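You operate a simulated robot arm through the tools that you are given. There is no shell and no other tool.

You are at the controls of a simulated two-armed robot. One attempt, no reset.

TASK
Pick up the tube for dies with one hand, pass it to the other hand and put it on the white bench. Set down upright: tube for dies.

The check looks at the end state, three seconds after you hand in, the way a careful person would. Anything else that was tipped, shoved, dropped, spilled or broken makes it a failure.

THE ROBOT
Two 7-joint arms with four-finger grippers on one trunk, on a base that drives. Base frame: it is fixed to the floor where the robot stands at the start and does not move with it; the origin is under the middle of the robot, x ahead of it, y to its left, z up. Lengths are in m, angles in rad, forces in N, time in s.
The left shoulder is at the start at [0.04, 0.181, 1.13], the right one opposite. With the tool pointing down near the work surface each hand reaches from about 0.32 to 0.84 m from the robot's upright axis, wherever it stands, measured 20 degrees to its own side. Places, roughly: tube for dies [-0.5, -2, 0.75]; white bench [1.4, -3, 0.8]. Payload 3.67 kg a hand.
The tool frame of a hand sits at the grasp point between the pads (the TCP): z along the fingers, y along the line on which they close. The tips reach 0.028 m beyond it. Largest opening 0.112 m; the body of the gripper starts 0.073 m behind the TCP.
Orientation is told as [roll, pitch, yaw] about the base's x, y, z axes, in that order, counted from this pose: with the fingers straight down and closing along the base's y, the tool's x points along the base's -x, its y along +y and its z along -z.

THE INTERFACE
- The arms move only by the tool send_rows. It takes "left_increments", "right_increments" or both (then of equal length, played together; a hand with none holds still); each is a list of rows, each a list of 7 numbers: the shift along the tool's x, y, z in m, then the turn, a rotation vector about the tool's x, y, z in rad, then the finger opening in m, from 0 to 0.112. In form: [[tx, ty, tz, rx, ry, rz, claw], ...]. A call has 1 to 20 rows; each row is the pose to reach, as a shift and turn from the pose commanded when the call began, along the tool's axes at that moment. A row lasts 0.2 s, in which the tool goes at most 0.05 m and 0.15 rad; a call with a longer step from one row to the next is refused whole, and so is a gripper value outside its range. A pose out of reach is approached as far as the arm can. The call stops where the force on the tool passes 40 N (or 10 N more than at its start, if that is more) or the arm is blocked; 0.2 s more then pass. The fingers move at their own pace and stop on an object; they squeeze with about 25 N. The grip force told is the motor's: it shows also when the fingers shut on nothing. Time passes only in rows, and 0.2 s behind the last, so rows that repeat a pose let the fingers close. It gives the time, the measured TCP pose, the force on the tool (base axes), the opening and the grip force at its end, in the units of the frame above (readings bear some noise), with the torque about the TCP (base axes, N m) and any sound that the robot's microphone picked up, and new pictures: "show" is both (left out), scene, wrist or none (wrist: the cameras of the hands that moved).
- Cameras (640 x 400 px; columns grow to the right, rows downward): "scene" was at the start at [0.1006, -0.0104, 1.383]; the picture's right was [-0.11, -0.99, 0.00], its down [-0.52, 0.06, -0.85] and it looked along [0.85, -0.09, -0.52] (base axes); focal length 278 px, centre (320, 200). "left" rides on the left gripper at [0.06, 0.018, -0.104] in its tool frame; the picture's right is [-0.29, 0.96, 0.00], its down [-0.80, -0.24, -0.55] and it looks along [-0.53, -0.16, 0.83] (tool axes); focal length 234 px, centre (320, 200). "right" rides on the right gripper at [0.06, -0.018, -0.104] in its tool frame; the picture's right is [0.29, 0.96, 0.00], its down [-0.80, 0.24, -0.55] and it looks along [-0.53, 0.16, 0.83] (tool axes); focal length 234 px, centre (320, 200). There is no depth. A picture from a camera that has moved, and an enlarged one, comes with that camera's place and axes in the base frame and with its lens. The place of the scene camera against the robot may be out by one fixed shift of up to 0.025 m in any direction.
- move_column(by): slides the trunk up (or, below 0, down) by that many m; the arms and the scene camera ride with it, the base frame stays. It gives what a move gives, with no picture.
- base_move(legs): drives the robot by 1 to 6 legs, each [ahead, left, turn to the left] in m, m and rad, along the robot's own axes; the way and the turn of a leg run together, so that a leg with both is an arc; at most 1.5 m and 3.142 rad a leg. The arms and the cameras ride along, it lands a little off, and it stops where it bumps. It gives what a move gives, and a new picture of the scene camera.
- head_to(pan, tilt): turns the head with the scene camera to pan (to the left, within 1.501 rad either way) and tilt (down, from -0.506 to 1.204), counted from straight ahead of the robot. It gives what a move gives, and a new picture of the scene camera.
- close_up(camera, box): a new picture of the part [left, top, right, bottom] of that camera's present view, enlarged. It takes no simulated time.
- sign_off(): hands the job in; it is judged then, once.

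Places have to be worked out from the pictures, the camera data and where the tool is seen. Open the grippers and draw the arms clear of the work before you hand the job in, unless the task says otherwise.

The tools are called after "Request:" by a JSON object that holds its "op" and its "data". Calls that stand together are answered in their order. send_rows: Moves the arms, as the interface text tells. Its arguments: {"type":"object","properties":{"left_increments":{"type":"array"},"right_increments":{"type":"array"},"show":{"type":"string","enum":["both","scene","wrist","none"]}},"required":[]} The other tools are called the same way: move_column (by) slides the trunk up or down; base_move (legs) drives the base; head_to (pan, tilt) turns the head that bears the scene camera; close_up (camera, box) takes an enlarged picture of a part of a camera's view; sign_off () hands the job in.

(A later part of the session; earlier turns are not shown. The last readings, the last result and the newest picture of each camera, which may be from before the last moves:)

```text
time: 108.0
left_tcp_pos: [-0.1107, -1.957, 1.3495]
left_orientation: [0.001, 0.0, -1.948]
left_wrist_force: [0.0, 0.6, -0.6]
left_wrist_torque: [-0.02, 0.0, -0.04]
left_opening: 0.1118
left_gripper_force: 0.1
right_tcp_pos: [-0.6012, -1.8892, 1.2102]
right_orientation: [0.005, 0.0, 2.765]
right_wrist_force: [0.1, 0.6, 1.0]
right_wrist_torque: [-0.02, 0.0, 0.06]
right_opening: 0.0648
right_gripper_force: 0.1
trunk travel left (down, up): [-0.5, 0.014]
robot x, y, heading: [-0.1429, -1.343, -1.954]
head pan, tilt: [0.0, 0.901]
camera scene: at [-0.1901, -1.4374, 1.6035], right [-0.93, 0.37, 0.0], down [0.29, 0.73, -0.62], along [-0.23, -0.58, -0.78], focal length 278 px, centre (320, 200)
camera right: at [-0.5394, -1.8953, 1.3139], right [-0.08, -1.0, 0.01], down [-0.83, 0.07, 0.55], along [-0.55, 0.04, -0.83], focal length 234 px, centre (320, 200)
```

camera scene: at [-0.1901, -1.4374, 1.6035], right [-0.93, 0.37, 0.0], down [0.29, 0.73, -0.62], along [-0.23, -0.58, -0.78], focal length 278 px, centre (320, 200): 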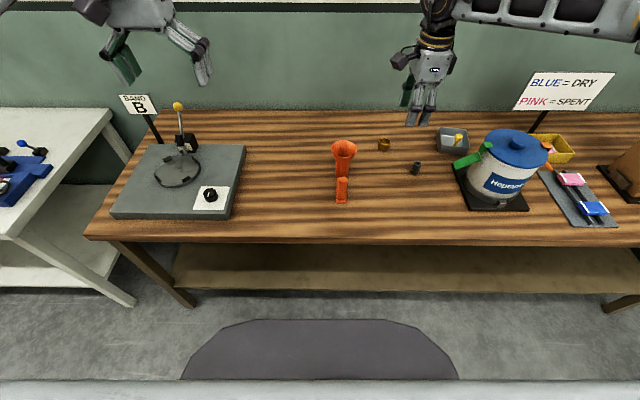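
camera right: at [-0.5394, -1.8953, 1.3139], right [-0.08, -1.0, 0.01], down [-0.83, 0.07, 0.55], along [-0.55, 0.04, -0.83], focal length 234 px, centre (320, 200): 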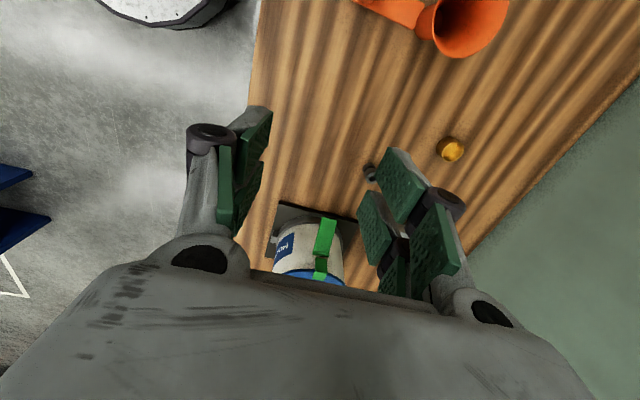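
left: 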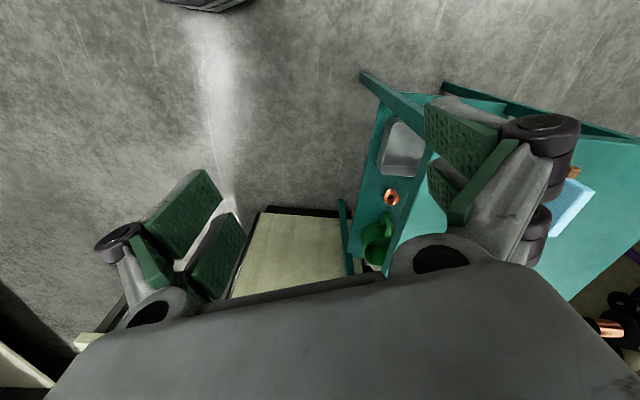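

The hand now has its closing axis along the tube's foot. I move it over the post at z≈1.08, fingers 0.065 m open, and check with the wrist camera.

Request:
{"op": "send_rows", "data": {"right_increments": [[0.037, 0.0098, 0.01, 0, 0, 0, 0.065], [0.074, 0.0196, 0.03, 0, 0, 0, 0.065], [0.111, 0.0294, 0.06, 0, 0, 0, 0.065], [0.1479, 0.0392, 0.09, 0, 0, 0, 0.065], [0.1479, 0.0392, 0.13, 0, 0, 0, 0.065], [0.1479, 0.0392, 0.13, 0, 0, 0, 0.065]], "show": "both"}}

Request:
{"op": "close_up", "data": {"camera": "right", "box": [200, 80, 440, 230]}}

```text
time: 109.4
left_tcp_pos: [-0.111, -1.957, 1.3494]
left_orientation: [0.001, -0.001, -1.949]
left_wrist_force: [0.3, -0.1, -0.7]
left_wrist_torque: [-0.04, -0.01, -0.04]
left_opening: 0.112
left_gripper_force: 0.0
right_tcp_pos: [-0.5258, -1.8516, 1.1354]
right_orientation: [0.006, 0.001, 2.768]
right_wrist_force: [0.5, 0.2, -0.1]
right_wrist_torque: [0.02, 0.0, -0.01]
right_opening: 0.0645
right_gripper_force: 0.0
right hand out of reach, approached as far as the arm can: row 1, 2, 3, 4, 5, 6
trunk travel left (down, up): [-0.5, 0.014]
robot x, y, heading: [-0.1428, -1.3467, -1.95]
head pan, tilt: [0.0, 0.901]
camera scene: at [-0.1902, -1.4375, 1.6035], right [-0.93, 0.37, 0.0], down [0.29, 0.73, -0.62], along [-0.23, -0.58, -0.78], focal length 278 px, centre (320, 200)
camera right: at [-0.464, -1.8568, 1.2394], right [-0.08, -1.0, 0.01], down [-0.83, 0.07, 0.55], along [-0.55, 0.04, -0.83], focal length 234 px, centre (320, 200)
```

scene: 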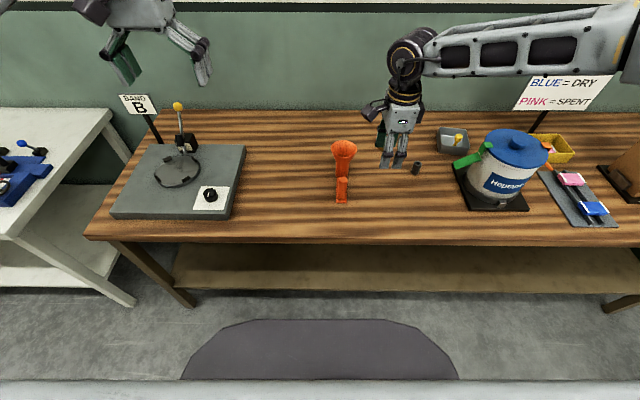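
right: 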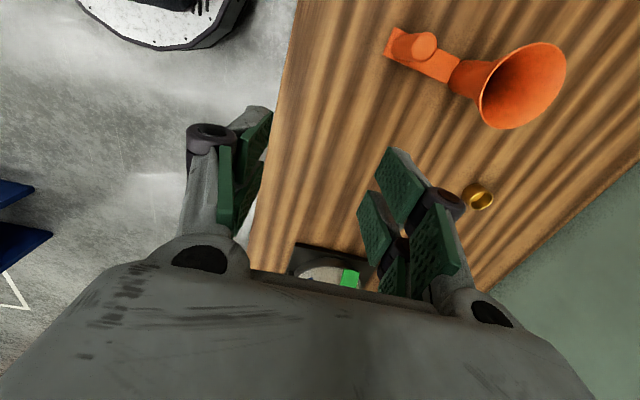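

```text
2.67 times, centred on (320, 155) of right
camera zoom: at [-0.464, -1.8568, 1.2394], right [-0.08, -1.0, 0.01], down [-0.83, 0.07, 0.55], along [-0.55, 0.04, -0.83], focal length 624 px, centre (320, 320)
```

zoom: 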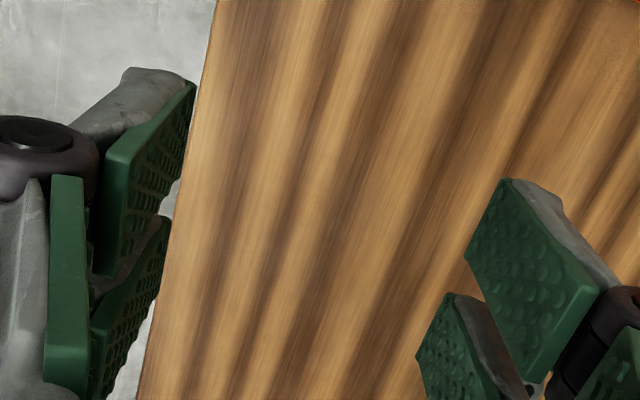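

With that wrist turn the arm cannot come left. I use the natural wrist side instead: turn the right hand to about −0.4 rad from neutral (grip on the round post works at any angle) and then go over the post.

Request:
{"op": "send_rows", "data": {"right_increments": [[0, 0, 0, 0, 0, -0.14, 0.065], [0, 0, 0, 0, 0, -0.28, 0.065], [0, 0, 0, 0, 0, -0.42, 0.065], [0, 0, 0, 0, 0, -0.56, 0.065], [0, 0, 0, 0, 0, -0.7, 0.065], [0, 0, 0, 0, 0, -0.84, 0.065], [0, 0, 0, 0, 0, -0.98, 0.065], [0, 0, 0, 0, 0, -1.1, 0.065], [0, 0, 0, 0, 0, -1.17, 0.065], [0, 0, 0, 0, 0, -1.17, 0.065]], "show": "none"}}

```text
time: 111.6
left_tcp_pos: [-0.1104, -1.9562, 1.3496]
left_orientation: [-0.001, -0.001, -1.947]
left_wrist_force: [0.3, -1.0, 0.0]
left_wrist_torque: [0.02, -0.03, -0.02]
left_opening: 0.1118
left_gripper_force: 0.1
right_tcp_pos: [-0.5279, -1.8468, 1.1376]
right_orientation: [0.003, -0.003, -2.346]
right_wrist_force: [0.2, -0.7, 0.3]
right_wrist_torque: [-0.05, 0.03, 0.01]
right_opening: 0.0651
right_gripper_force: 0.0
trunk travel left (down, up): [-0.5, 0.014]
robot x, y, heading: [-0.1477, -1.3437, -1.949]
head pan, tilt: [0.0, 0.901]
```

Orientation is reached. I move over the estimated post position (-0.478, -1.980) at z≈1.09.

Request:
{"op": "send_rows", "data": {"right_increments": [[-0.015, 0.0322, 0.0119, 0, 0, 0, 0.065], [-0.0301, 0.0644, 0.0238, 0, 0, 0, 0.065], [-0.0452, 0.0966, 0.0357, 0, 0, 0, 0.065], [-0.0602, 0.1288, 0.0476, 0, 0, 0, 0.065], [-0.0602, 0.1288, 0.0476, 0, 0, 0, 0.065]], "show": "both"}}

Request:
{"op": "close_up", "data": {"camera": "right", "box": [200, 80, 440, 230]}}

```text
time: 112.8
left_tcp_pos: [-0.1101, -1.9574, 1.3492]
left_orientation: [0.0, -0.003, -1.947]
left_wrist_force: [-0.4, -0.5, -0.5]
left_wrist_torque: [0.01, 0.01, 0.01]
left_opening: 0.1119
left_gripper_force: 0.0
right_tcp_pos: [-0.5216, -1.8497, 1.1373]
right_orientation: [0.005, -0.007, -2.345]
right_wrist_force: [-0.1, 0.2, -0.2]
right_wrist_torque: [0.0, 0.02, -0.01]
right_opening: 0.0651
right_gripper_force: 0.1
right hand out of reach, approached as far as the arm can: row 1, 2, 3, 4, 5
trunk travel left (down, up): [-0.5, 0.014]
robot x, y, heading: [-0.1454, -1.3474, -1.95]
head pan, tilt: [0.0, 0.901]
camera scene: at [-0.1902, -1.4373, 1.6035], right [-0.93, 0.37, 0.0], down [0.29, 0.73, -0.62], along [-0.23, -0.58, -0.78], focal length 278 px, centre (320, 200)
camera right: at [-0.4931, -1.795, 1.2407], right [0.89, -0.46, 0.0], down [-0.39, -0.73, 0.56], along [-0.26, -0.5, -0.83], focal length 234 px, centre (320, 200)
```

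scene: 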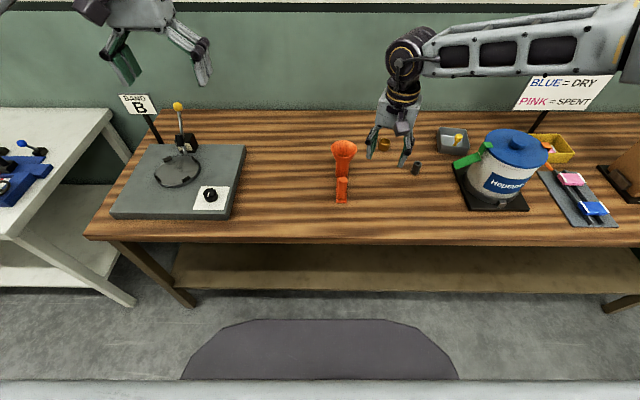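
right: 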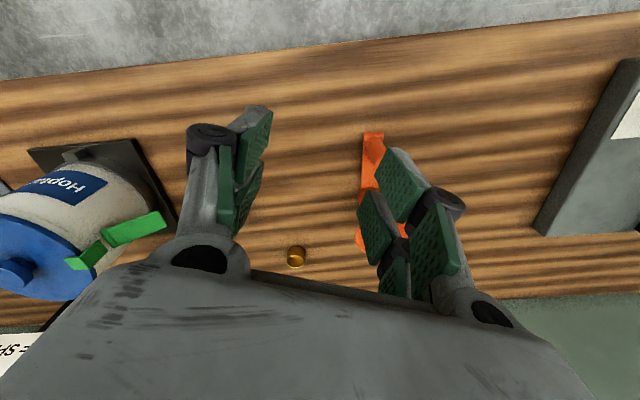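

```text
2.67 times, centred on (320, 155) of right
camera zoom: at [-0.4931, -1.795, 1.2407], right [0.89, -0.46, 0.0], down [-0.39, -0.73, 0.56], along [-0.26, -0.5, -0.83], focal length 624 px, centre (320, 320)
```

zoom: 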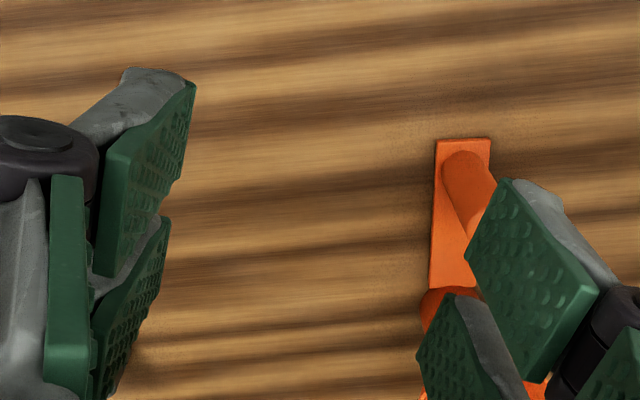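

The arm refuses to go left/forward here even near neutral; its posture seems to have drifted to a joint limit. I return the right hand to its starting pose relative to the body to reset it.

Request:
{"op": "send_rows", "data": {"right_increments": [[0, 0, -0.045, 0, 0, 0, 0.065], [0, 0, -0.09, 0, 0, 0, 0.065], [0.0205, -0.0265, -0.125, 0, 0, -0.1, 0.065], [0.0409, -0.053, -0.16, 0, 0, -0.2, 0.065], [0.0614, -0.0795, -0.195, 0, 0, -0.3, 0.065], [0.0818, -0.106, -0.2277, 0, 0, -0.396, 0.065], [0.0818, -0.106, -0.2277, 0, 0, -0.396, 0.065]], "show": "scene"}}

```text
time: 114.4
left_tcp_pos: [-0.1115, -1.957, 1.3489]
left_orientation: [-0.002, -0.002, -1.95]
left_wrist_force: [-0.4, -0.4, 0.3]
left_wrist_torque: [0.02, -0.01, 0.01]
left_opening: 0.1121
left_gripper_force: 0.1
right_tcp_pos: [-0.5454, -1.7106, 1.3634]
right_orientation: [0.002, -0.003, -1.95]
right_wrist_force: [0.2, -0.9, -0.2]
right_wrist_torque: [-0.02, 0.0, 0.0]
right_opening: 0.0653
right_gripper_force: 0.1
trunk travel left (down, up): [-0.5, 0.014]
robot x, y, heading: [-0.1494, -1.3483, -1.95]
head pan, tilt: [0.0, 0.901]
camera scene: at [-0.1902, -1.438, 1.6034], right [-0.93, 0.37, 0.0], down [0.29, 0.73, -0.62], along [-0.23, -0.58, -0.78], focal length 278 px, centre (320, 200)
```

scene: 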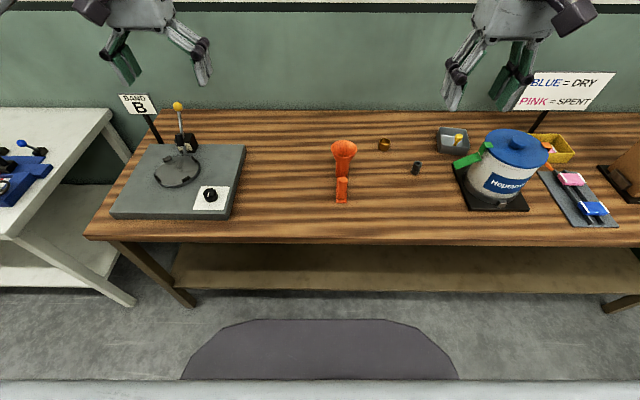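

Back at the start-like pose. I test moving horizontally toward the point above the post, staying high.

Request:
{"op": "send_rows", "data": {"right_increments": [[-0.0322, 0.0232, 0.007, 0, 0, 0, 0.065], [-0.0644, 0.0464, 0.014, 0, 0, 0, 0.065], [-0.0966, 0.0696, 0.021, 0, 0, 0, 0.065], [-0.1288, 0.0927, 0.028, 0, 0, 0, 0.065], [-0.161, 0.1159, 0.035, 0, 0, 0, 0.065], [-0.1932, 0.1391, 0.042, 0, 0, 0, 0.065], [-0.2254, 0.1623, 0.05, 0, 0, 0, 0.065], [-0.2254, 0.1623, 0.05, 0, 0, 0, 0.065]], "show": "scene"}}

```text
time: 116.2
left_tcp_pos: [-0.1106, -1.9582, 1.3508]
left_orientation: [0.001, -0.003, -1.949]
left_wrist_force: [1.0, -0.2, -0.1]
left_wrist_torque: [0.0, 0.0, 0.02]
left_opening: 0.1118
left_gripper_force: 0.0
right_tcp_pos: [-0.5159, -1.8708, 1.3087]
right_orientation: [0.001, -0.007, -1.952]
right_wrist_force: [-0.1, 0.1, 0.2]
right_wrist_torque: [0.03, -0.02, 0.04]
right_opening: 0.0651
right_gripper_force: 0.1
right hand out of reach, approached as far as the arm can: row 5, 6, 7, 8
trunk travel left (down, up): [-0.5, 0.014]
robot x, y, heading: [-0.1443, -1.3487, -1.954]
head pan, tilt: [0.0, 0.901]
camera scene: at [-0.19, -1.4382, 1.6034], right [-0.93, 0.37, 0.0], down [0.29, 0.73, -0.62], along [-0.23, -0.58, -0.78], focal length 278 px, centre (320, 200)
```

scene: 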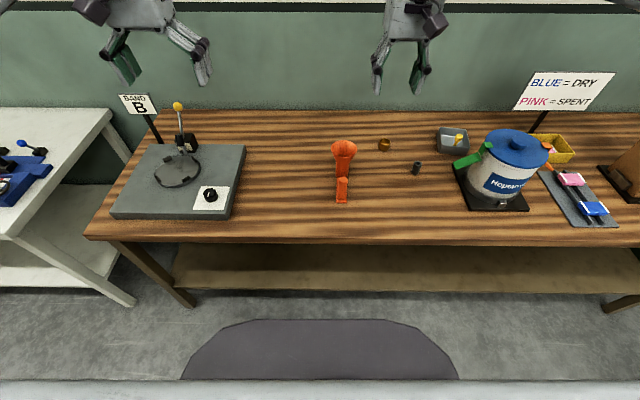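

Reach ends near 0.62 m ahead at 0.15 m right. The notes say reach is best 20° to the hand's own side, so I test forward reach at about 0.27 m right.

Request:
{"op": "send_rows", "data": {"right_increments": [[0, -0.04, 0, 0, 0, 0, 0.065], [0, -0.08, 0, 0, 0, 0, 0.065], [0, -0.12, 0, 0, 0, 0, 0.065], [-0.04, -0.12, 0, 0, 0, 0, 0.065], [-0.08, -0.12, 0, 0, 0, 0, 0.065], [-0.12, -0.12, 0, 0, 0, 0, 0.065], [-0.16, -0.12, 0, 0, 0, 0, 0.065], [-0.16, -0.12, 0, 0, 0, 0, 0.065]], "show": "none"}}

```text
time: 118.0
left_tcp_pos: [-0.1099, -1.9584, 1.35]
left_orientation: [0.001, -0.002, -1.948]
left_wrist_force: [-0.8, -0.6, 0.1]
left_wrist_torque: [0.01, 0.0, 0.02]
left_opening: 0.1122
left_gripper_force: 0.1
right_tcp_pos: [-0.6867, -1.8986, 1.3022]
right_orientation: [0.002, -0.004, -1.95]
right_wrist_force: [0.3, 0.8, 0.4]
right_wrist_torque: [0.03, -0.02, -0.03]
right_opening: 0.0648
right_gripper_force: 0.0
right hand out of reach, approached as far as the arm can: row 6, 7, 8
trunk travel left (down, up): [-0.5, 0.014]
robot x, y, heading: [-0.1464, -1.3467, -1.952]
head pan, tilt: [0.0, 0.901]
```

The right hand reaches well only toward its own side. I shift the robot about 0.2 m left so the post lies ~0.28 m to my right, ~0.68 m ahead.

Request:
{"op": "base_move", "data": {"legs": [[0, 0.206, 0], [0.03, 0, 0]]}}

Request:
{"op": "send_rows", "data": {"right_increments": [[0.04, 0, 0, 0, 0, 0.1, 0.065], [0.06, 0, 0, 0, 0, 0.2, 0.065], [0.06, 0, 0, 0, 0, 0.3, 0.065], [0.06, 0, 0, 0, 0, 0.4, 0.065], [0.06, 0, 0.04, 0, 0, 0.4, 0.065], [0.06, 0, 0.08, 0, 0, 0.4, 0.065], [0.06, 0, 0.12, 0, 0, 0.4, 0.065], [0.06, 0, 0.16, 0, 0, 0.4, 0.065], [0.06, 0, 0.2, 0, 0, 0.4, 0.065], [0.06, 0, 0.2, 0, 0, 0.4, 0.065]], "show": "both"}}

```text
time: 120.1
left_tcp_pos: [0.0683, -2.051, 1.3552]
left_orientation: [0.001, -0.01, -1.951]
left_wrist_force: [-0.1, 2.3, 1.5]
left_wrist_torque: [-0.13, 0.01, 0.03]
left_opening: 0.1121
left_gripper_force: 0.0
right_tcp_pos: [-0.5066, -1.9896, 1.3098]
right_orientation: [0.004, -0.014, -1.953]
right_wrist_force: [-0.4, 2.3, 0.6]
right_wrist_torque: [-0.09, -0.03, 0.02]
right_opening: 0.065
right_gripper_force: 0.1
trunk travel left (down, up): [-0.5, 0.014]
robot x, y, heading: [0.0307, -1.4516, -1.949]
head pan, tilt: [0.0, 0.901]
camera scene: at [-0.0097, -1.5289, 1.6042], right [-0.93, 0.37, 0.0], down [0.29, 0.72, -0.63], along [-0.23, -0.58, -0.78], focal length 278 px, centre (320, 200)
```

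scene: 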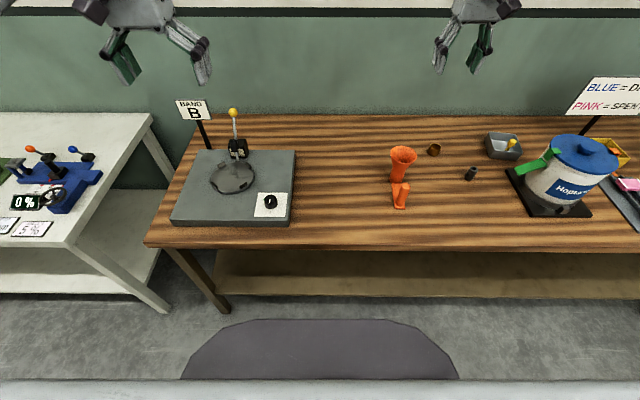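

```text
time: 122.3
left_tcp_pos: [0.0655, -2.0596, 1.3493]
left_orientation: [-0.002, -0.003, -1.951]
left_wrist_force: [0.4, -0.6, -0.2]
left_wrist_torque: [0.03, 0.03, 0.01]
left_opening: 0.112
left_gripper_force: 0.1
right_tcp_pos: [-0.4863, -1.943, 1.1046]
right_orientation: [0.005, -0.005, -2.352]
right_wrist_force: [0.0, -0.2, -0.3]
right_wrist_torque: [0.01, 0.01, 0.0]
right_opening: 0.0648
right_gripper_force: 0.0
trunk travel left (down, up): [-0.5, 0.014]
robot x, y, heading: [0.0302, -1.4485, -1.948]
head pan, tilt: [0.0, 0.901]
camera scene: at [-0.0124, -1.5399, 1.6035], right [-0.93, 0.37, 0.0], down [0.29, 0.73, -0.62], along [-0.23, -0.58, -0.78], focal length 278 px, centre (320, 200)
camera right: at [-0.4566, -1.8885, 1.2069], right [0.88, -0.47, 0.0], down [-0.39, -0.73, 0.56], along [-0.26, -0.5, -0.83], focal length 234 px, centre (320, 200)
```

scene: 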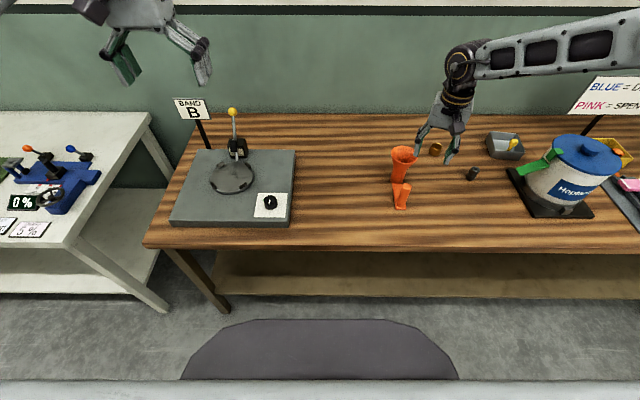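
right: 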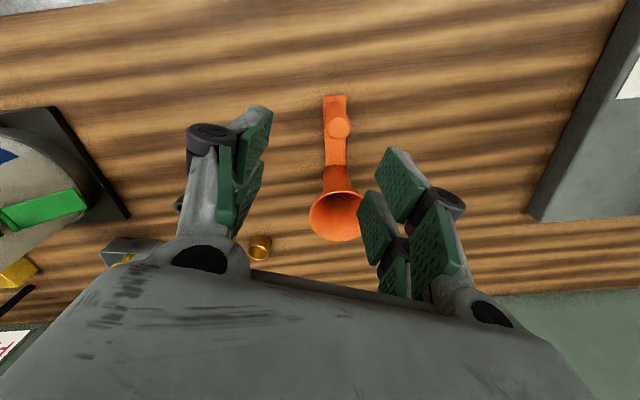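

Reachable now, and the wrist camera sees the post and tube. I zoom in to measure.

Request:
{"op": "close_up", "data": {"camera": "right", "box": [260, 80, 420, 180]}}

Request:
{"op": "close_up", "data": {"camera": "right", "box": [260, 150, 420, 250]}}

```text
4.00 times, centred on (340, 130) of right
camera zoom: at [-0.4566, -1.8885, 1.2069], right [0.88, -0.47, 0.0], down [-0.39, -0.73, 0.56], along [-0.26, -0.5, -0.83], focal length 937 px, centre (240, 480)
```

zoom: 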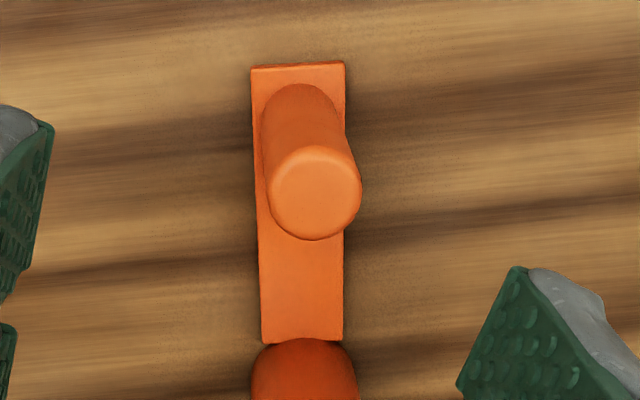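

```text
4.00 times, centred on (340, 200) of right
camera zoom: at [-0.4566, -1.8885, 1.2069], right [0.88, -0.47, 0.0], down [-0.39, -0.73, 0.56], along [-0.26, -0.5, -0.83], focal length 937 px, centre (240, 200)
```

zoom: 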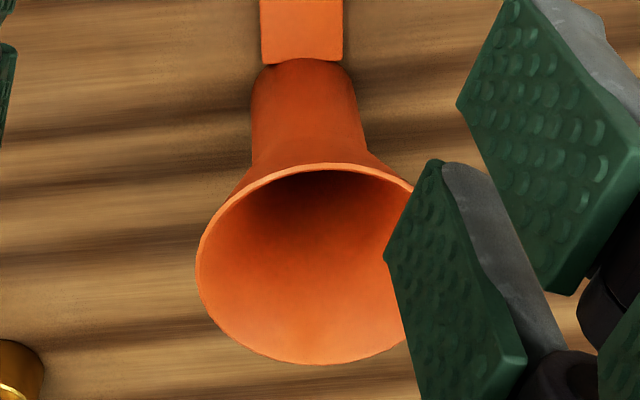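

Post axis measured at (-0.4775, -1.978), top ≈0.911, 30 mm thick – consistent with before. I center above it and lower to z≈0.965 (tips just above the post).

Request:
{"op": "send_rows", "data": {"right_increments": [[-0.0094, 0.0154, 0.03, 0, 0, 0, 0.07], [-0.0187, 0.0308, 0.06, 0, 0, 0, 0.07], [-0.0187, 0.0308, 0.1, 0, 0, 0, 0.07], [-0.0187, 0.0308, 0.14, 0, 0, 0, 0.07], [-0.0187, 0.0308, 0.14, 0, 0, 0, 0.07]], "show": "both"}}

Request:
{"op": "close_up", "data": {"camera": "right", "box": [200, 80, 440, 230]}}

Request:
{"op": "close_up", "data": {"camera": "scene", "box": [340, 110, 500, 210]}}

```text
time: 123.5
left_tcp_pos: [0.0653, -2.06, 1.351]
left_orientation: [0.0, -0.006, -1.951]
left_wrist_force: [-0.2, 0.3, -0.6]
left_wrist_torque: [-0.01, -0.02, 0.0]
left_opening: 0.112
left_gripper_force: 0.1
right_tcp_pos: [-0.4811, -1.9164, 1.0149]
right_orientation: [0.004, -0.006, -2.353]
right_wrist_force: [0.6, -0.4, -0.4]
right_wrist_torque: [0.0, 0.0, -0.03]
right_opening: 0.0698
right_gripper_force: 0.0
right hand out of reach, approached as far as the arm can: row 1, 2, 3, 4, 5
trunk travel left (down, up): [-0.5, 0.014]
robot x, y, heading: [0.0327, -1.4523, -1.956]
head pan, tilt: [0.0, 0.901]
camera scene: at [-0.0125, -1.5396, 1.6035], right [-0.93, 0.37, 0.0], down [0.29, 0.73, -0.62], along [-0.23, -0.58, -0.78], focal length 278 px, centre (320, 200)
camera right: at [-0.452, -1.862, 1.1179], right [0.88, -0.47, 0.0], down [-0.39, -0.73, 0.56], along [-0.26, -0.5, -0.83], focal length 234 px, centre (320, 200)
```

scene: 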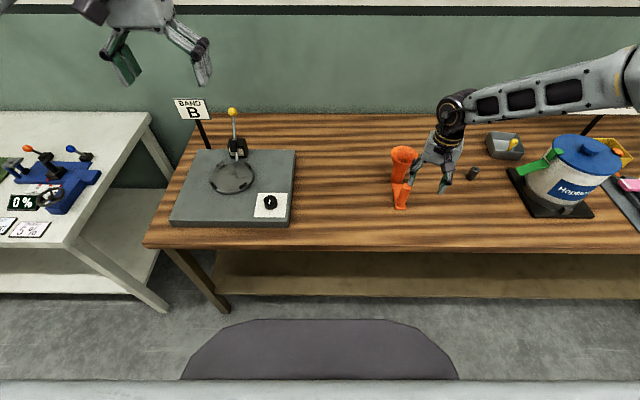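
right: 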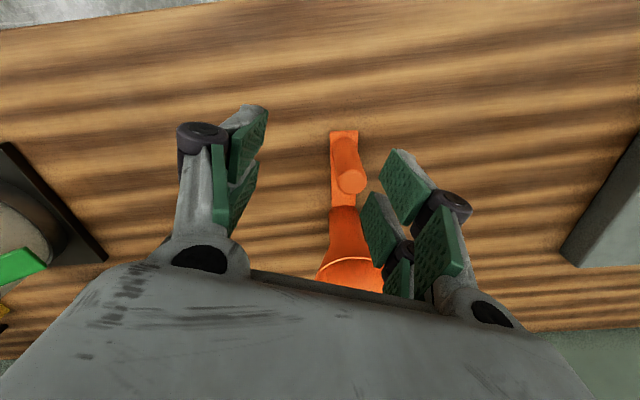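

```text
2.67 times, centred on (320, 155) of right
camera zoom: at [-0.452, -1.862, 1.1179], right [0.88, -0.47, 0.0], down [-0.39, -0.73, 0.56], along [-0.26, -0.5, -0.83], focal length 624 px, centre (320, 320)
```

zoom: 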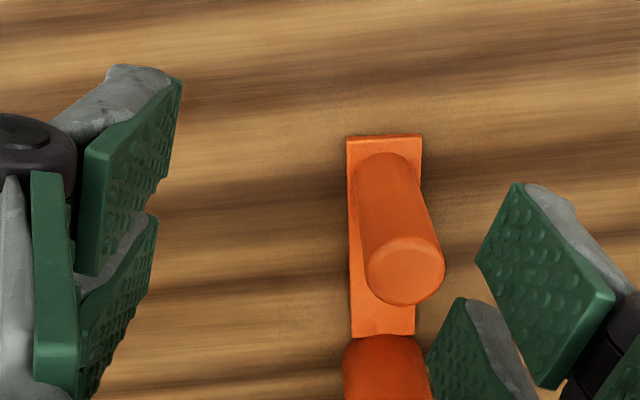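

```text
4.00 times, centred on (420, 160) of scene
camera zoom: at [-0.0125, -1.5396, 1.6035], right [-0.93, 0.37, 0.0], down [0.29, 0.73, -0.62], along [-0.23, -0.58, -0.78], focal length 1110 px, centre (-80, 360)
```

zoom: 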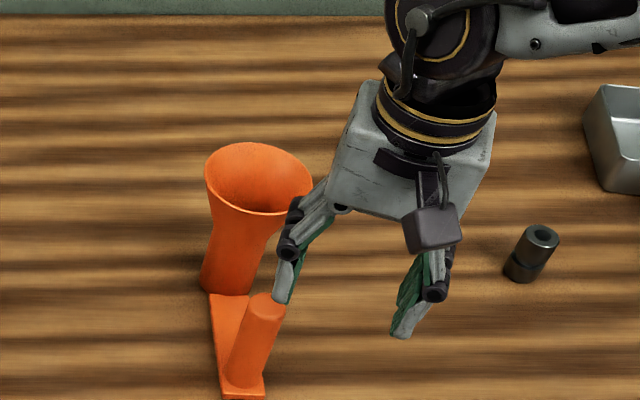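

The trunk is too high for this low work (reach shrinks as the hand drops). I pull the left hand back off the bench, raise the right hand, then lower the trunk by 0.25 m.

Request:
{"op": "send_rows", "data": {"left_increments": [[0.04, 0, 0, 0, 0, 0, 0.11], [0.08, 0, 0, 0, 0, 0, 0.11], [0.12, 0, 0, 0, 0, 0, 0.11], [0.15, 0, 0, 0, 0, 0, 0.11], [0.15, 0, 0, 0, 0, 0, 0.11], [0.15, 0, 0, 0, 0, 0, 0.11]], "right_increments": [[0, 0, -0.04, 0, 0, 0, 0.07], [0, 0, -0.08, 0, 0, 0, 0.07], [0, 0, -0.12, 0, 0, 0, 0.07], [0, 0, -0.16, 0, 0, 0, 0.07], [0, 0, -0.2, 0, 0, 0, 0.07], [0, 0, -0.24, 0, 0, 0, 0.07]], "show": "none"}}

Request:
{"op": "move_column", "data": {"by": -0.25}}

```text
time: 124.9
left_tcp_pos: [0.1221, -1.9178, 1.3512]
left_orientation: [-0.001, -0.002, -1.949]
left_wrist_force: [0.4, -0.6, 1.3]
left_wrist_torque: [0.0, 0.02, -0.01]
left_opening: 0.1099
left_gripper_force: 0.1
right_tcp_pos: [-0.4769, -1.9192, 1.253]
right_orientation: [0.005, -0.004, -2.353]
right_wrist_force: [-0.2, -0.4, -1.3]
right_wrist_torque: [0.01, 0.02, 0.02]
right_opening: 0.0703
right_gripper_force: 0.1
trunk travel left (down, up): [-0.5, 0.014]
robot x, y, heading: [0.035, -1.4502, -1.952]
head pan, tilt: [0.0, 0.901]
```

```text
time: 127.5
left_tcp_pos: [0.1214, -1.9197, 1.102]
left_orientation: [-0.001, -0.004, -1.951]
left_wrist_force: [0.3, 1.0, 0.3]
left_wrist_torque: [0.03, -0.01, 0.01]
left_opening: 0.1099
left_gripper_force: 0.1
right_tcp_pos: [-0.4769, -1.9195, 1.0034]
right_orientation: [0.005, -0.003, -2.352]
right_wrist_force: [-0.3, 0.7, 0.4]
right_wrist_torque: [0.01, 0.0, 0.03]
right_opening: 0.0701
right_gripper_force: 0.2
trunk travel left (down, up): [-0.25, 0.264]
robot x, y, heading: [0.03, -1.4521, -1.953]
head pan, tilt: [0.0, 0.901]
```

Now I center over the post at z≈0.965 with the trunk low.

Request:
{"op": "send_rows", "data": {"right_increments": [[-0.021, 0.0204, 0, 0, 0, 0, 0.07], [-0.0419, 0.0408, 0, 0, 0, 0, 0.07], [-0.0419, 0.0408, 0.038, 0, 0, 0, 0.07], [-0.0419, 0.0408, 0.038, 0, 0, 0, 0.07]], "show": "both"}}

Request:
{"op": "close_up", "data": {"camera": "right", "box": [200, 110, 440, 260]}}

Request:
{"op": "close_up", "data": {"camera": "scene", "box": [340, 110, 500, 210]}}

```text
time: 128.4
left_tcp_pos: [0.1216, -1.9165, 1.1019]
left_orientation: [0.0, -0.006, -1.95]
left_wrist_force: [0.1, 0.6, -0.9]
left_wrist_torque: [-0.01, -0.03, 0.01]
left_opening: 0.11
left_gripper_force: 0.1
right_tcp_pos: [-0.4761, -1.9792, 0.9634]
right_orientation: [0.006, -0.006, -2.353]
right_wrist_force: [1.2, -0.1, -0.5]
right_wrist_torque: [0.01, 0.04, -0.01]
right_opening: 0.0702
right_gripper_force: 0.0
trunk travel left (down, up): [-0.25, 0.264]
robot x, y, heading: [0.0316, -1.45, -1.952]
head pan, tilt: [0.0, 0.901]
camera scene: at [-0.0123, -1.5394, 1.3538], right [-0.93, 0.37, 0.0], down [0.29, 0.73, -0.62], along [-0.23, -0.58, -0.78], focal length 278 px, centre (320, 200)
camera right: at [-0.4478, -1.9244, 1.0669], right [0.88, -0.47, 0.0], down [-0.39, -0.73, 0.56], along [-0.26, -0.5, -0.83], focal length 234 px, centre (320, 200)
```

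scene: 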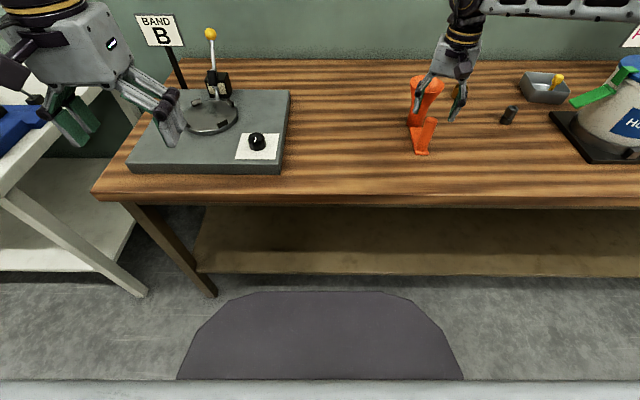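
right: 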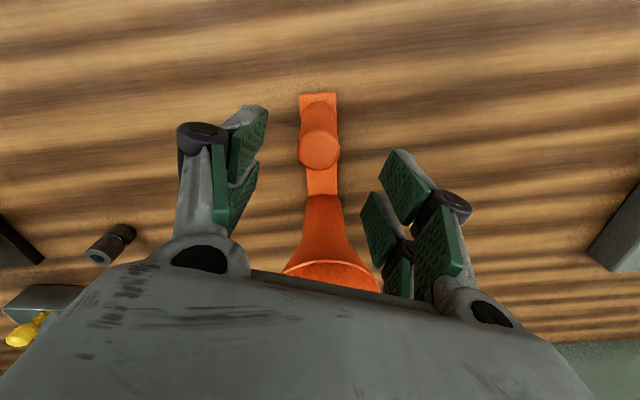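

```text
2.67 times, centred on (320, 185) of right
camera zoom: at [-0.4478, -1.9244, 1.0669], right [0.88, -0.47, 0.0], down [-0.39, -0.73, 0.56], along [-0.26, -0.5, -0.83], focal length 624 px, centre (320, 240)
```

zoom: 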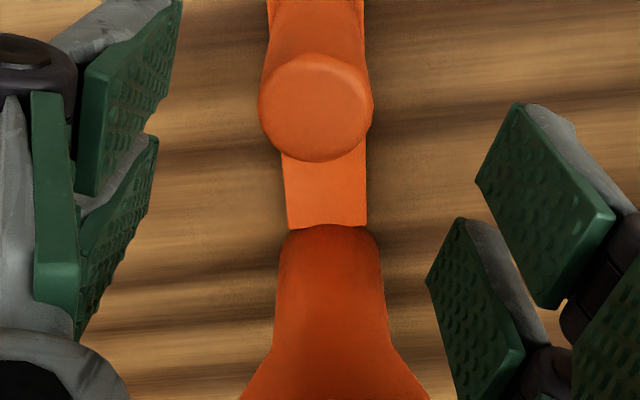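

```text
4.00 times, centred on (420, 160) of scene
camera zoom: at [-0.0123, -1.5394, 1.3538], right [-0.93, 0.37, 0.0], down [0.29, 0.73, -0.62], along [-0.23, -0.58, -0.78], focal length 1110 px, centre (-80, 360)
```

zoom: 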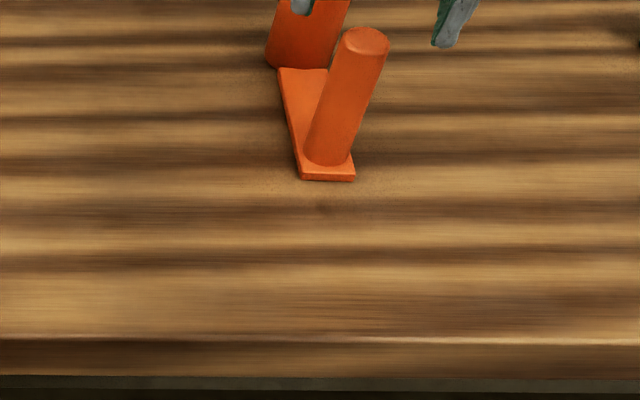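

The post is centered between the fingers within 2 mm. I descend to TCP z≈0.872 and then close.

Request:
{"op": "send_rows", "data": {"right_increments": [[-0.001, -0.001, 0.03, 0, 0, 0, 0.07], [-0.001, -0.001, 0.06, 0, 0, 0, 0.07], [-0.001, -0.001, 0.08, 0, 0, 0, 0.07], [-0.001, -0.001, 0.09, 0, 0, 0, 0.07], [-0.001, -0.001, 0.09, 0, 0, 0, 0.07]], "show": "both"}}

Request:
{"op": "close_up", "data": {"camera": "right", "box": [200, 110, 440, 260]}}

Request:
{"op": "close_up", "data": {"camera": "scene", "box": [340, 60, 500, 160]}}

```text
time: 129.7
left_tcp_pos: [0.1214, -1.9197, 1.1003]
left_orientation: [-0.001, -0.004, -1.952]
left_wrist_force: [1.0, 0.5, -0.2]
left_wrist_torque: [-0.02, 0.02, -0.01]
left_opening: 0.11
left_gripper_force: 0.1
right_tcp_pos: [-0.4771, -1.9767, 0.8763]
right_orientation: [0.007, -0.006, -2.352]
right_wrist_force: [-0.7, 1.0, -0.1]
right_wrist_torque: [0.0, 0.01, 0.01]
right_opening: 0.0698
right_gripper_force: 0.0
right hand out of reach, approached as far as the arm can: row 4
trunk travel left (down, up): [-0.25, 0.264]
robot x, y, heading: [0.0338, -1.4517, -1.95]
head pan, tilt: [0.0, 0.901]
camera scene: at [-0.0126, -1.5395, 1.3537], right [-0.93, 0.37, 0.0], down [0.29, 0.73, -0.62], along [-0.23, -0.58, -0.78], focal length 278 px, centre (320, 200)
camera right: at [-0.4484, -1.9212, 0.9794], right [0.88, -0.47, 0.0], down [-0.39, -0.73, 0.56], along [-0.26, -0.5, -0.83], focal length 234 px, centre (320, 200)
```

scene: 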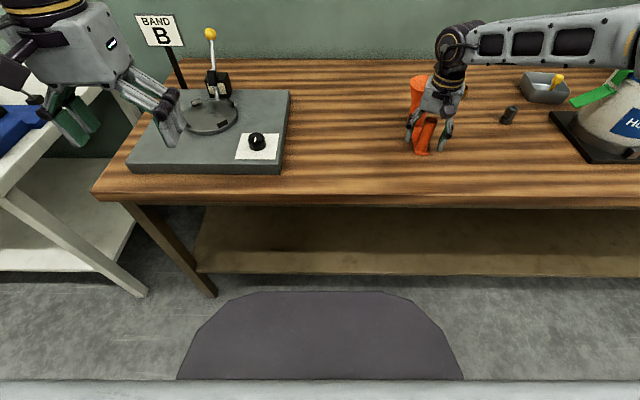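
right: 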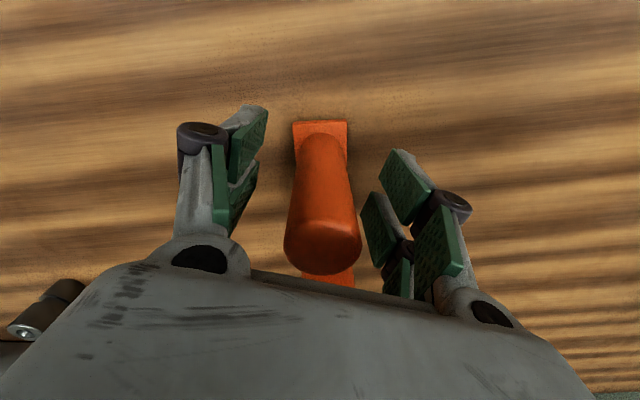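

```text
2.67 times, centred on (320, 185) of right
camera zoom: at [-0.4484, -1.9212, 0.9794], right [0.88, -0.47, 0.0], down [-0.39, -0.73, 0.56], along [-0.26, -0.5, -0.83], focal length 624 px, centre (320, 240)
```

zoom: 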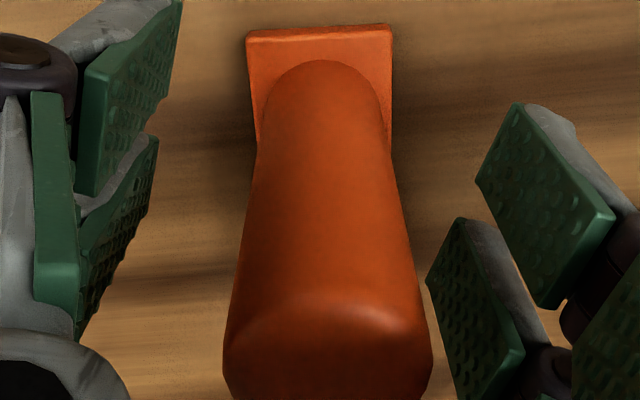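

```text
4.00 times, centred on (420, 110) of scene
camera zoom: at [-0.0126, -1.5395, 1.3537], right [-0.93, 0.37, 0.0], down [0.29, 0.73, -0.62], along [-0.23, -0.58, -0.78], focal length 1110 px, centre (-80, 560)
```

zoom: 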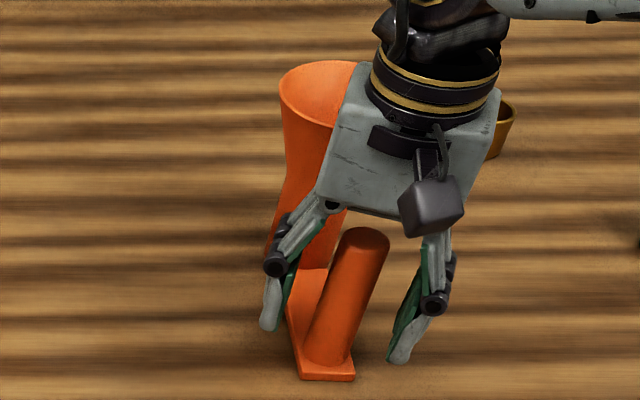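

The fingers straddle the post with nothing touching. I close the gripper.

Request:
{"op": "send_rows", "data": {"right_increments": [[0, 0, 0, 0, 0, 0, 0.04], [0, 0, 0, 0, 0, 0, 0.0], [0, 0, 0, 0, 0, 0, 0.0], [0, 0, 0, 0, 0, 0, 0.0], [0, 0, 0, 0, 0, 0, 0.0]], "show": "wrist"}}

Request:
{"op": "close_up", "data": {"camera": "scene", "box": [340, 60, 500, 160]}}

```text
time: 130.8
left_tcp_pos: [0.1211, -1.9182, 1.1018]
left_orientation: [-0.002, -0.004, -1.951]
left_wrist_force: [0.5, -0.1, -0.9]
left_wrist_torque: [0.03, 0.05, -0.02]
left_opening: 0.1097
left_gripper_force: 0.1
right_tcp_pos: [-0.4769, -1.9767, 0.8756]
right_orientation: [0.008, -0.006, -2.353]
right_wrist_force: [0.4, -0.5, 0.3]
right_wrist_torque: [0.05, -0.03, -0.01]
right_opening: 0.0272
right_gripper_force: 24.9
trunk travel left (down, up): [-0.25, 0.264]
robot x, y, heading: [0.0344, -1.4489, -1.952]
head pan, tilt: [0.0, 0.901]
camera right: at [-0.4484, -1.9213, 0.9797], right [0.88, -0.47, 0.0], down [-0.39, -0.73, 0.56], along [-0.26, -0.5, -0.83], focal length 234 px, centre (320, 200)
```

right: 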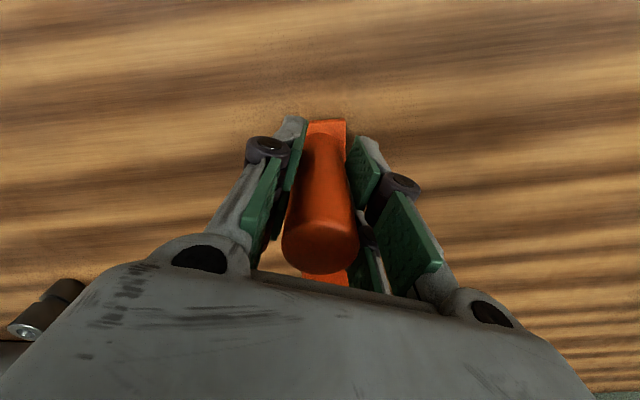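

```text
4.00 times, centred on (420, 110) of scene
camera zoom: at [-0.0126, -1.5394, 1.3537], right [-0.93, 0.37, 0.0], down [0.29, 0.73, -0.62], along [-0.23, -0.58, -0.78], focal length 1110 px, centre (-80, 560)
```

zoom: 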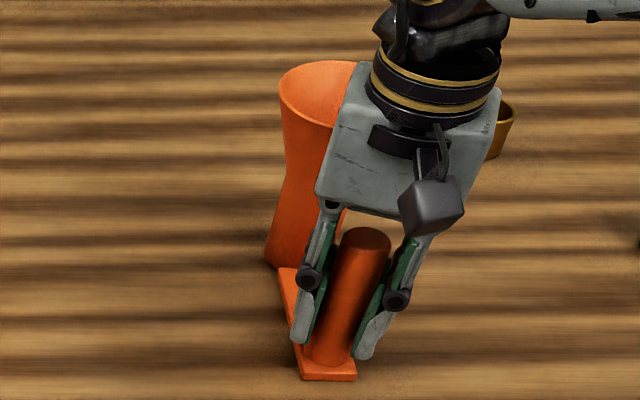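

Grip holds at 27 mm opening, 25 N. I lift gently by 3 cm and check that the tube stays level.

Request:
{"op": "send_rows", "data": {"right_increments": [[0, 0, -0.007, 0, 0, 0, 0.0], [0, 0, -0.014, 0, 0, 0, 0.0], [0, 0, -0.022, 0, 0, 0, 0.0], [0, 0, -0.03, 0, 0, 0, 0.0], [0, 0, -0.03, 0, 0, 0, 0.0], [0, 0, -0.03, 0, 0, 0, 0.0]], "show": "both"}}

Request:
{"op": "close_up", "data": {"camera": "scene", "box": [340, 60, 500, 160]}}

```text
time: 132.2
left_tcp_pos: [0.1209, -1.9184, 1.1009]
left_orientation: [0.0, -0.004, -1.952]
left_wrist_force: [0.2, 0.1, 0.1]
left_wrist_torque: [-0.01, 0.02, 0.03]
left_opening: 0.1102
left_gripper_force: 0.0
right_tcp_pos: [-0.4789, -1.9776, 0.9061]
right_orientation: [0.006, -0.004, -2.353]
right_wrist_force: [-0.2, -0.7, -1.7]
right_wrist_torque: [0.03, 0.05, -0.01]
right_opening: 0.0273
right_gripper_force: 24.6
trunk travel left (down, up): [-0.25, 0.264]
robot x, y, heading: [0.0331, -1.4472, -1.952]
head pan, tilt: [0.0, 0.901]
camera scene: at [-0.0127, -1.5395, 1.3537], right [-0.93, 0.37, 0.0], down [0.29, 0.73, -0.62], along [-0.23, -0.58, -0.78], focal length 278 px, centre (320, 200)
camera right: at [-0.4497, -1.9232, 1.0095], right [0.88, -0.47, 0.0], down [-0.39, -0.73, 0.56], along [-0.26, -0.5, -0.83], focal length 234 px, centre (320, 200)
```

scene: 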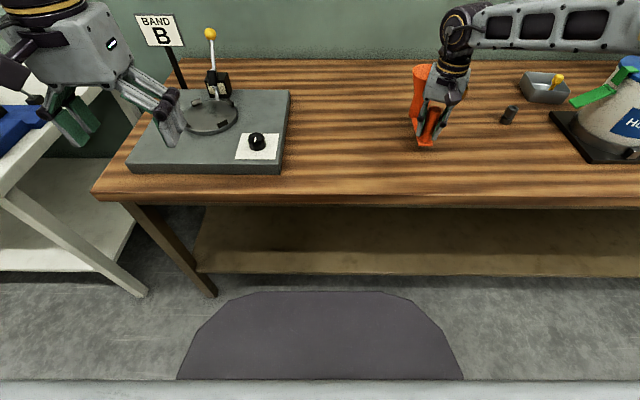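
right: 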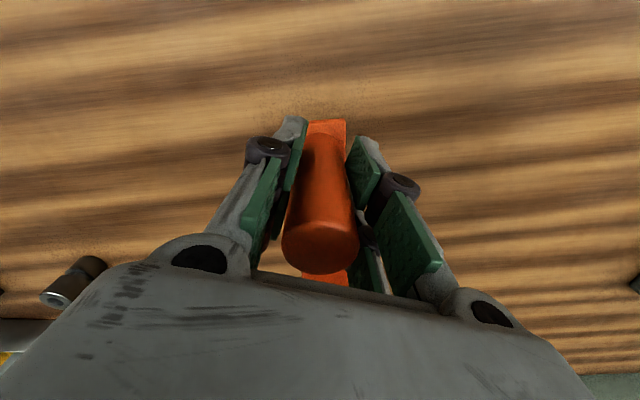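

```text
4.00 times, centred on (420, 110) of scene
camera zoom: at [-0.0127, -1.5395, 1.3537], right [-0.93, 0.37, 0.0], down [0.29, 0.73, -0.62], along [-0.23, -0.58, -0.78], focal length 1110 px, centre (-80, 560)
```

zoom: 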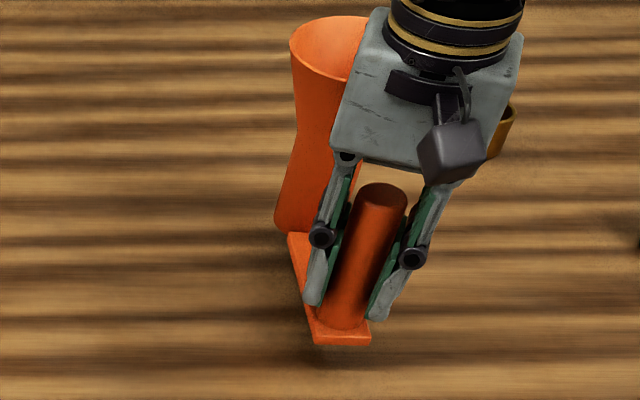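

It lifts level (weight ~1.5 N). I raise it another 0.15 m, then back the robot away from the bench into free floor.

Request:
{"op": "send_rows", "data": {"right_increments": [[0, 0, -0.02, 0, 0, 0, 0.0], [0, 0, -0.045, 0, 0, 0, 0.0], [0, 0, -0.07, 0, 0, 0, 0.0], [0, 0, -0.095, 0, 0, 0, 0.0], [0, 0, -0.12, 0, 0, 0, 0.0], [0, 0, -0.14, 0, 0, 0, 0.0], [0, 0, -0.15, 0, 0, 0, 0.0], [0, 0, -0.15, 0, 0, 0, 0.0]], "show": "none"}}

Request:
{"op": "base_move", "data": {"legs": [[-0.35, 0, 0]]}}

Request:
{"op": "close_up", "data": {"camera": "scene", "box": [340, 0, 580, 150]}}

```text
time: 134.1
left_tcp_pos: [0.1209, -1.9188, 1.101]
left_orientation: [0.0, -0.004, -1.952]
left_wrist_force: [0.6, 0.9, -0.9]
left_wrist_torque: [-0.04, -0.01, 0.03]
left_opening: 0.1101
left_gripper_force: 0.1
right_tcp_pos: [-0.4804, -1.9802, 1.0569]
right_orientation: [0.005, -0.005, -2.354]
right_wrist_force: [0.0, 0.0, -0.5]
right_wrist_torque: [0.02, -0.04, 0.02]
right_opening: 0.0271
right_gripper_force: 24.8
trunk travel left (down, up): [-0.25, 0.264]
robot x, y, heading: [0.0347, -1.4509, -1.953]
head pan, tilt: [0.0, 0.901]
```

```text
time: 136.4
left_tcp_pos: [0.2575, -1.5839, 1.1011]
left_orientation: [0.001, -0.003, -1.947]
left_wrist_force: [-0.7, 0.0, 0.7]
left_wrist_torque: [-0.02, -0.02, 0.03]
left_opening: 0.1099
left_gripper_force: 0.0
right_tcp_pos: [-0.345, -1.6473, 1.0564]
right_orientation: [0.007, -0.005, -2.35]
right_wrist_force: [0.2, -0.4, -0.4]
right_wrist_torque: [0.04, -0.03, 0.01]
right_opening: 0.027
right_gripper_force: 24.8
trunk travel left (down, up): [-0.25, 0.264]
robot x, y, heading: [0.1634, -1.1156, -1.945]
head pan, tilt: [0.0, 0.901]
camera scene: at [0.1201, -1.2057, 1.3537], right [-0.93, 0.37, 0.0], down [0.29, 0.73, -0.62], along [-0.23, -0.58, -0.78], focal length 278 px, centre (320, 200)
```

scene: 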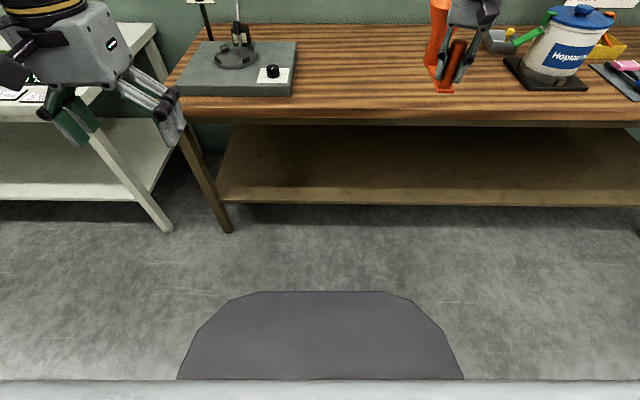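

```text
2.67 times, centred on (460, 75) of scene
camera zoom: at [0.1201, -1.2057, 1.3537], right [-0.93, 0.37, 0.0], down [0.29, 0.73, -0.62], along [-0.23, -0.58, -0.78], focal length 740 px, centre (-53, 533)
```

zoom: 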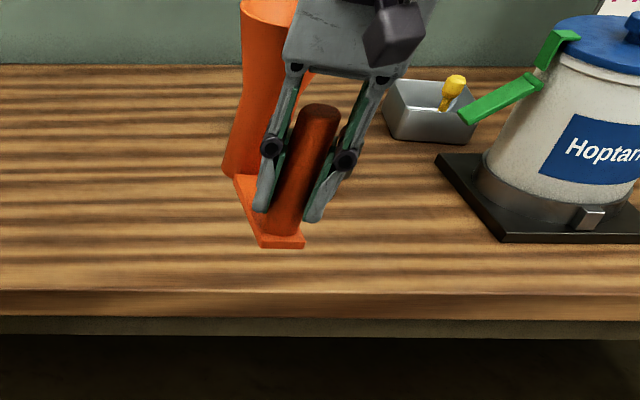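

The object stays upright and firm. Now I bring it in front of my chest with the right hand, turning it so the tube faces left-ahead of the post, ready for the left hand.

Request:
{"op": "send_rows", "data": {"right_increments": [[0.0274, 0.0108, 0, 0, 0, -0.071, 0.0], [0.0548, 0.0217, 0, 0, 0, -0.1425, 0.0], [0.0822, 0.0325, 0, 0, 0, -0.214, 0.0], [0.1096, 0.0433, 0, 0, 0, -0.285, 0.0], [0.137, 0.0541, 0, 0, 0, -0.356, 0.0], [0.1644, 0.065, 0, 0, 0, -0.4275, 0.0], [0.1918, 0.0758, 0, 0, 0, -0.499, 0.0], [0.2192, 0.0866, 0, 0, 0, -0.57, 0.0], [0.2466, 0.0974, 0, 0, 0, -0.641, 0.0], [0.274, 0.1083, 0, 0, 0, -0.7125, 0.0], [0.3014, 0.1191, 0, 0, 0, -0.784, 0.0], [0.3288, 0.1299, 0, 0, 0, -0.855, 0.0], [0.3288, 0.1299, 0, 0, 0, -0.855, 0.0]], "show": "both"}}

```text
time: 139.2
left_tcp_pos: [0.2561, -1.5847, 1.1007]
left_orientation: [0.0, -0.002, -1.947]
left_wrist_force: [-0.1, 0.1, -0.2]
left_wrist_torque: [-0.02, -0.01, -0.04]
left_opening: 0.11
left_gripper_force: 0.1
right_tcp_pos: [-0.0225, -1.4979, 1.0613]
right_orientation: [-0.002, -0.008, -1.494]
right_wrist_force: [0.6, -0.3, -1.1]
right_wrist_torque: [0.06, 0.02, -0.02]
right_opening: 0.027
right_gripper_force: 24.8
right hand out of reach, approached as far as the arm can: row 12, 13
trunk travel left (down, up): [-0.25, 0.264]
robot x, y, heading: [0.1618, -1.1136, -1.949]
head pan, tilt: [0.0, 0.901]
camera scene: at [0.12, -1.2063, 1.3537], right [-0.93, 0.37, 0.0], down [0.29, 0.73, -0.62], along [-0.23, -0.58, -0.78], focal length 278 px, centre (320, 200)
camera right: at [-0.0455, -1.4393, 1.1647], right [0.93, 0.36, 0.0], down [0.3, -0.77, 0.56], along [0.2, -0.52, -0.83], focal length 234 px, centre (320, 200)
```

scene: 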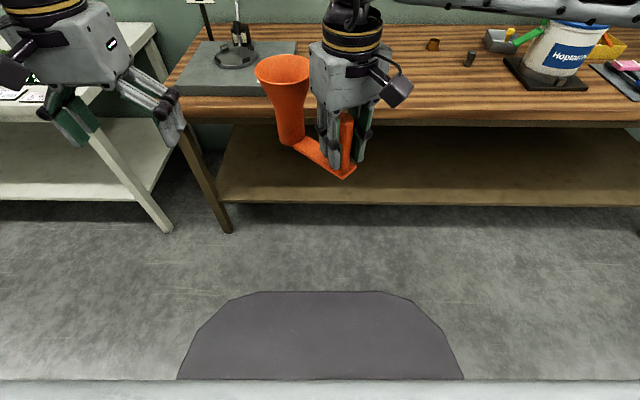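
right: 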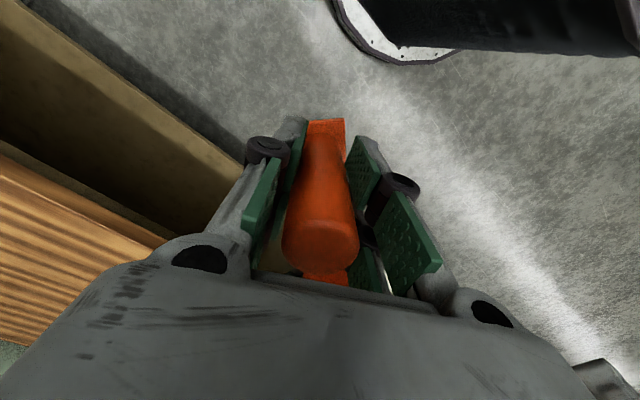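

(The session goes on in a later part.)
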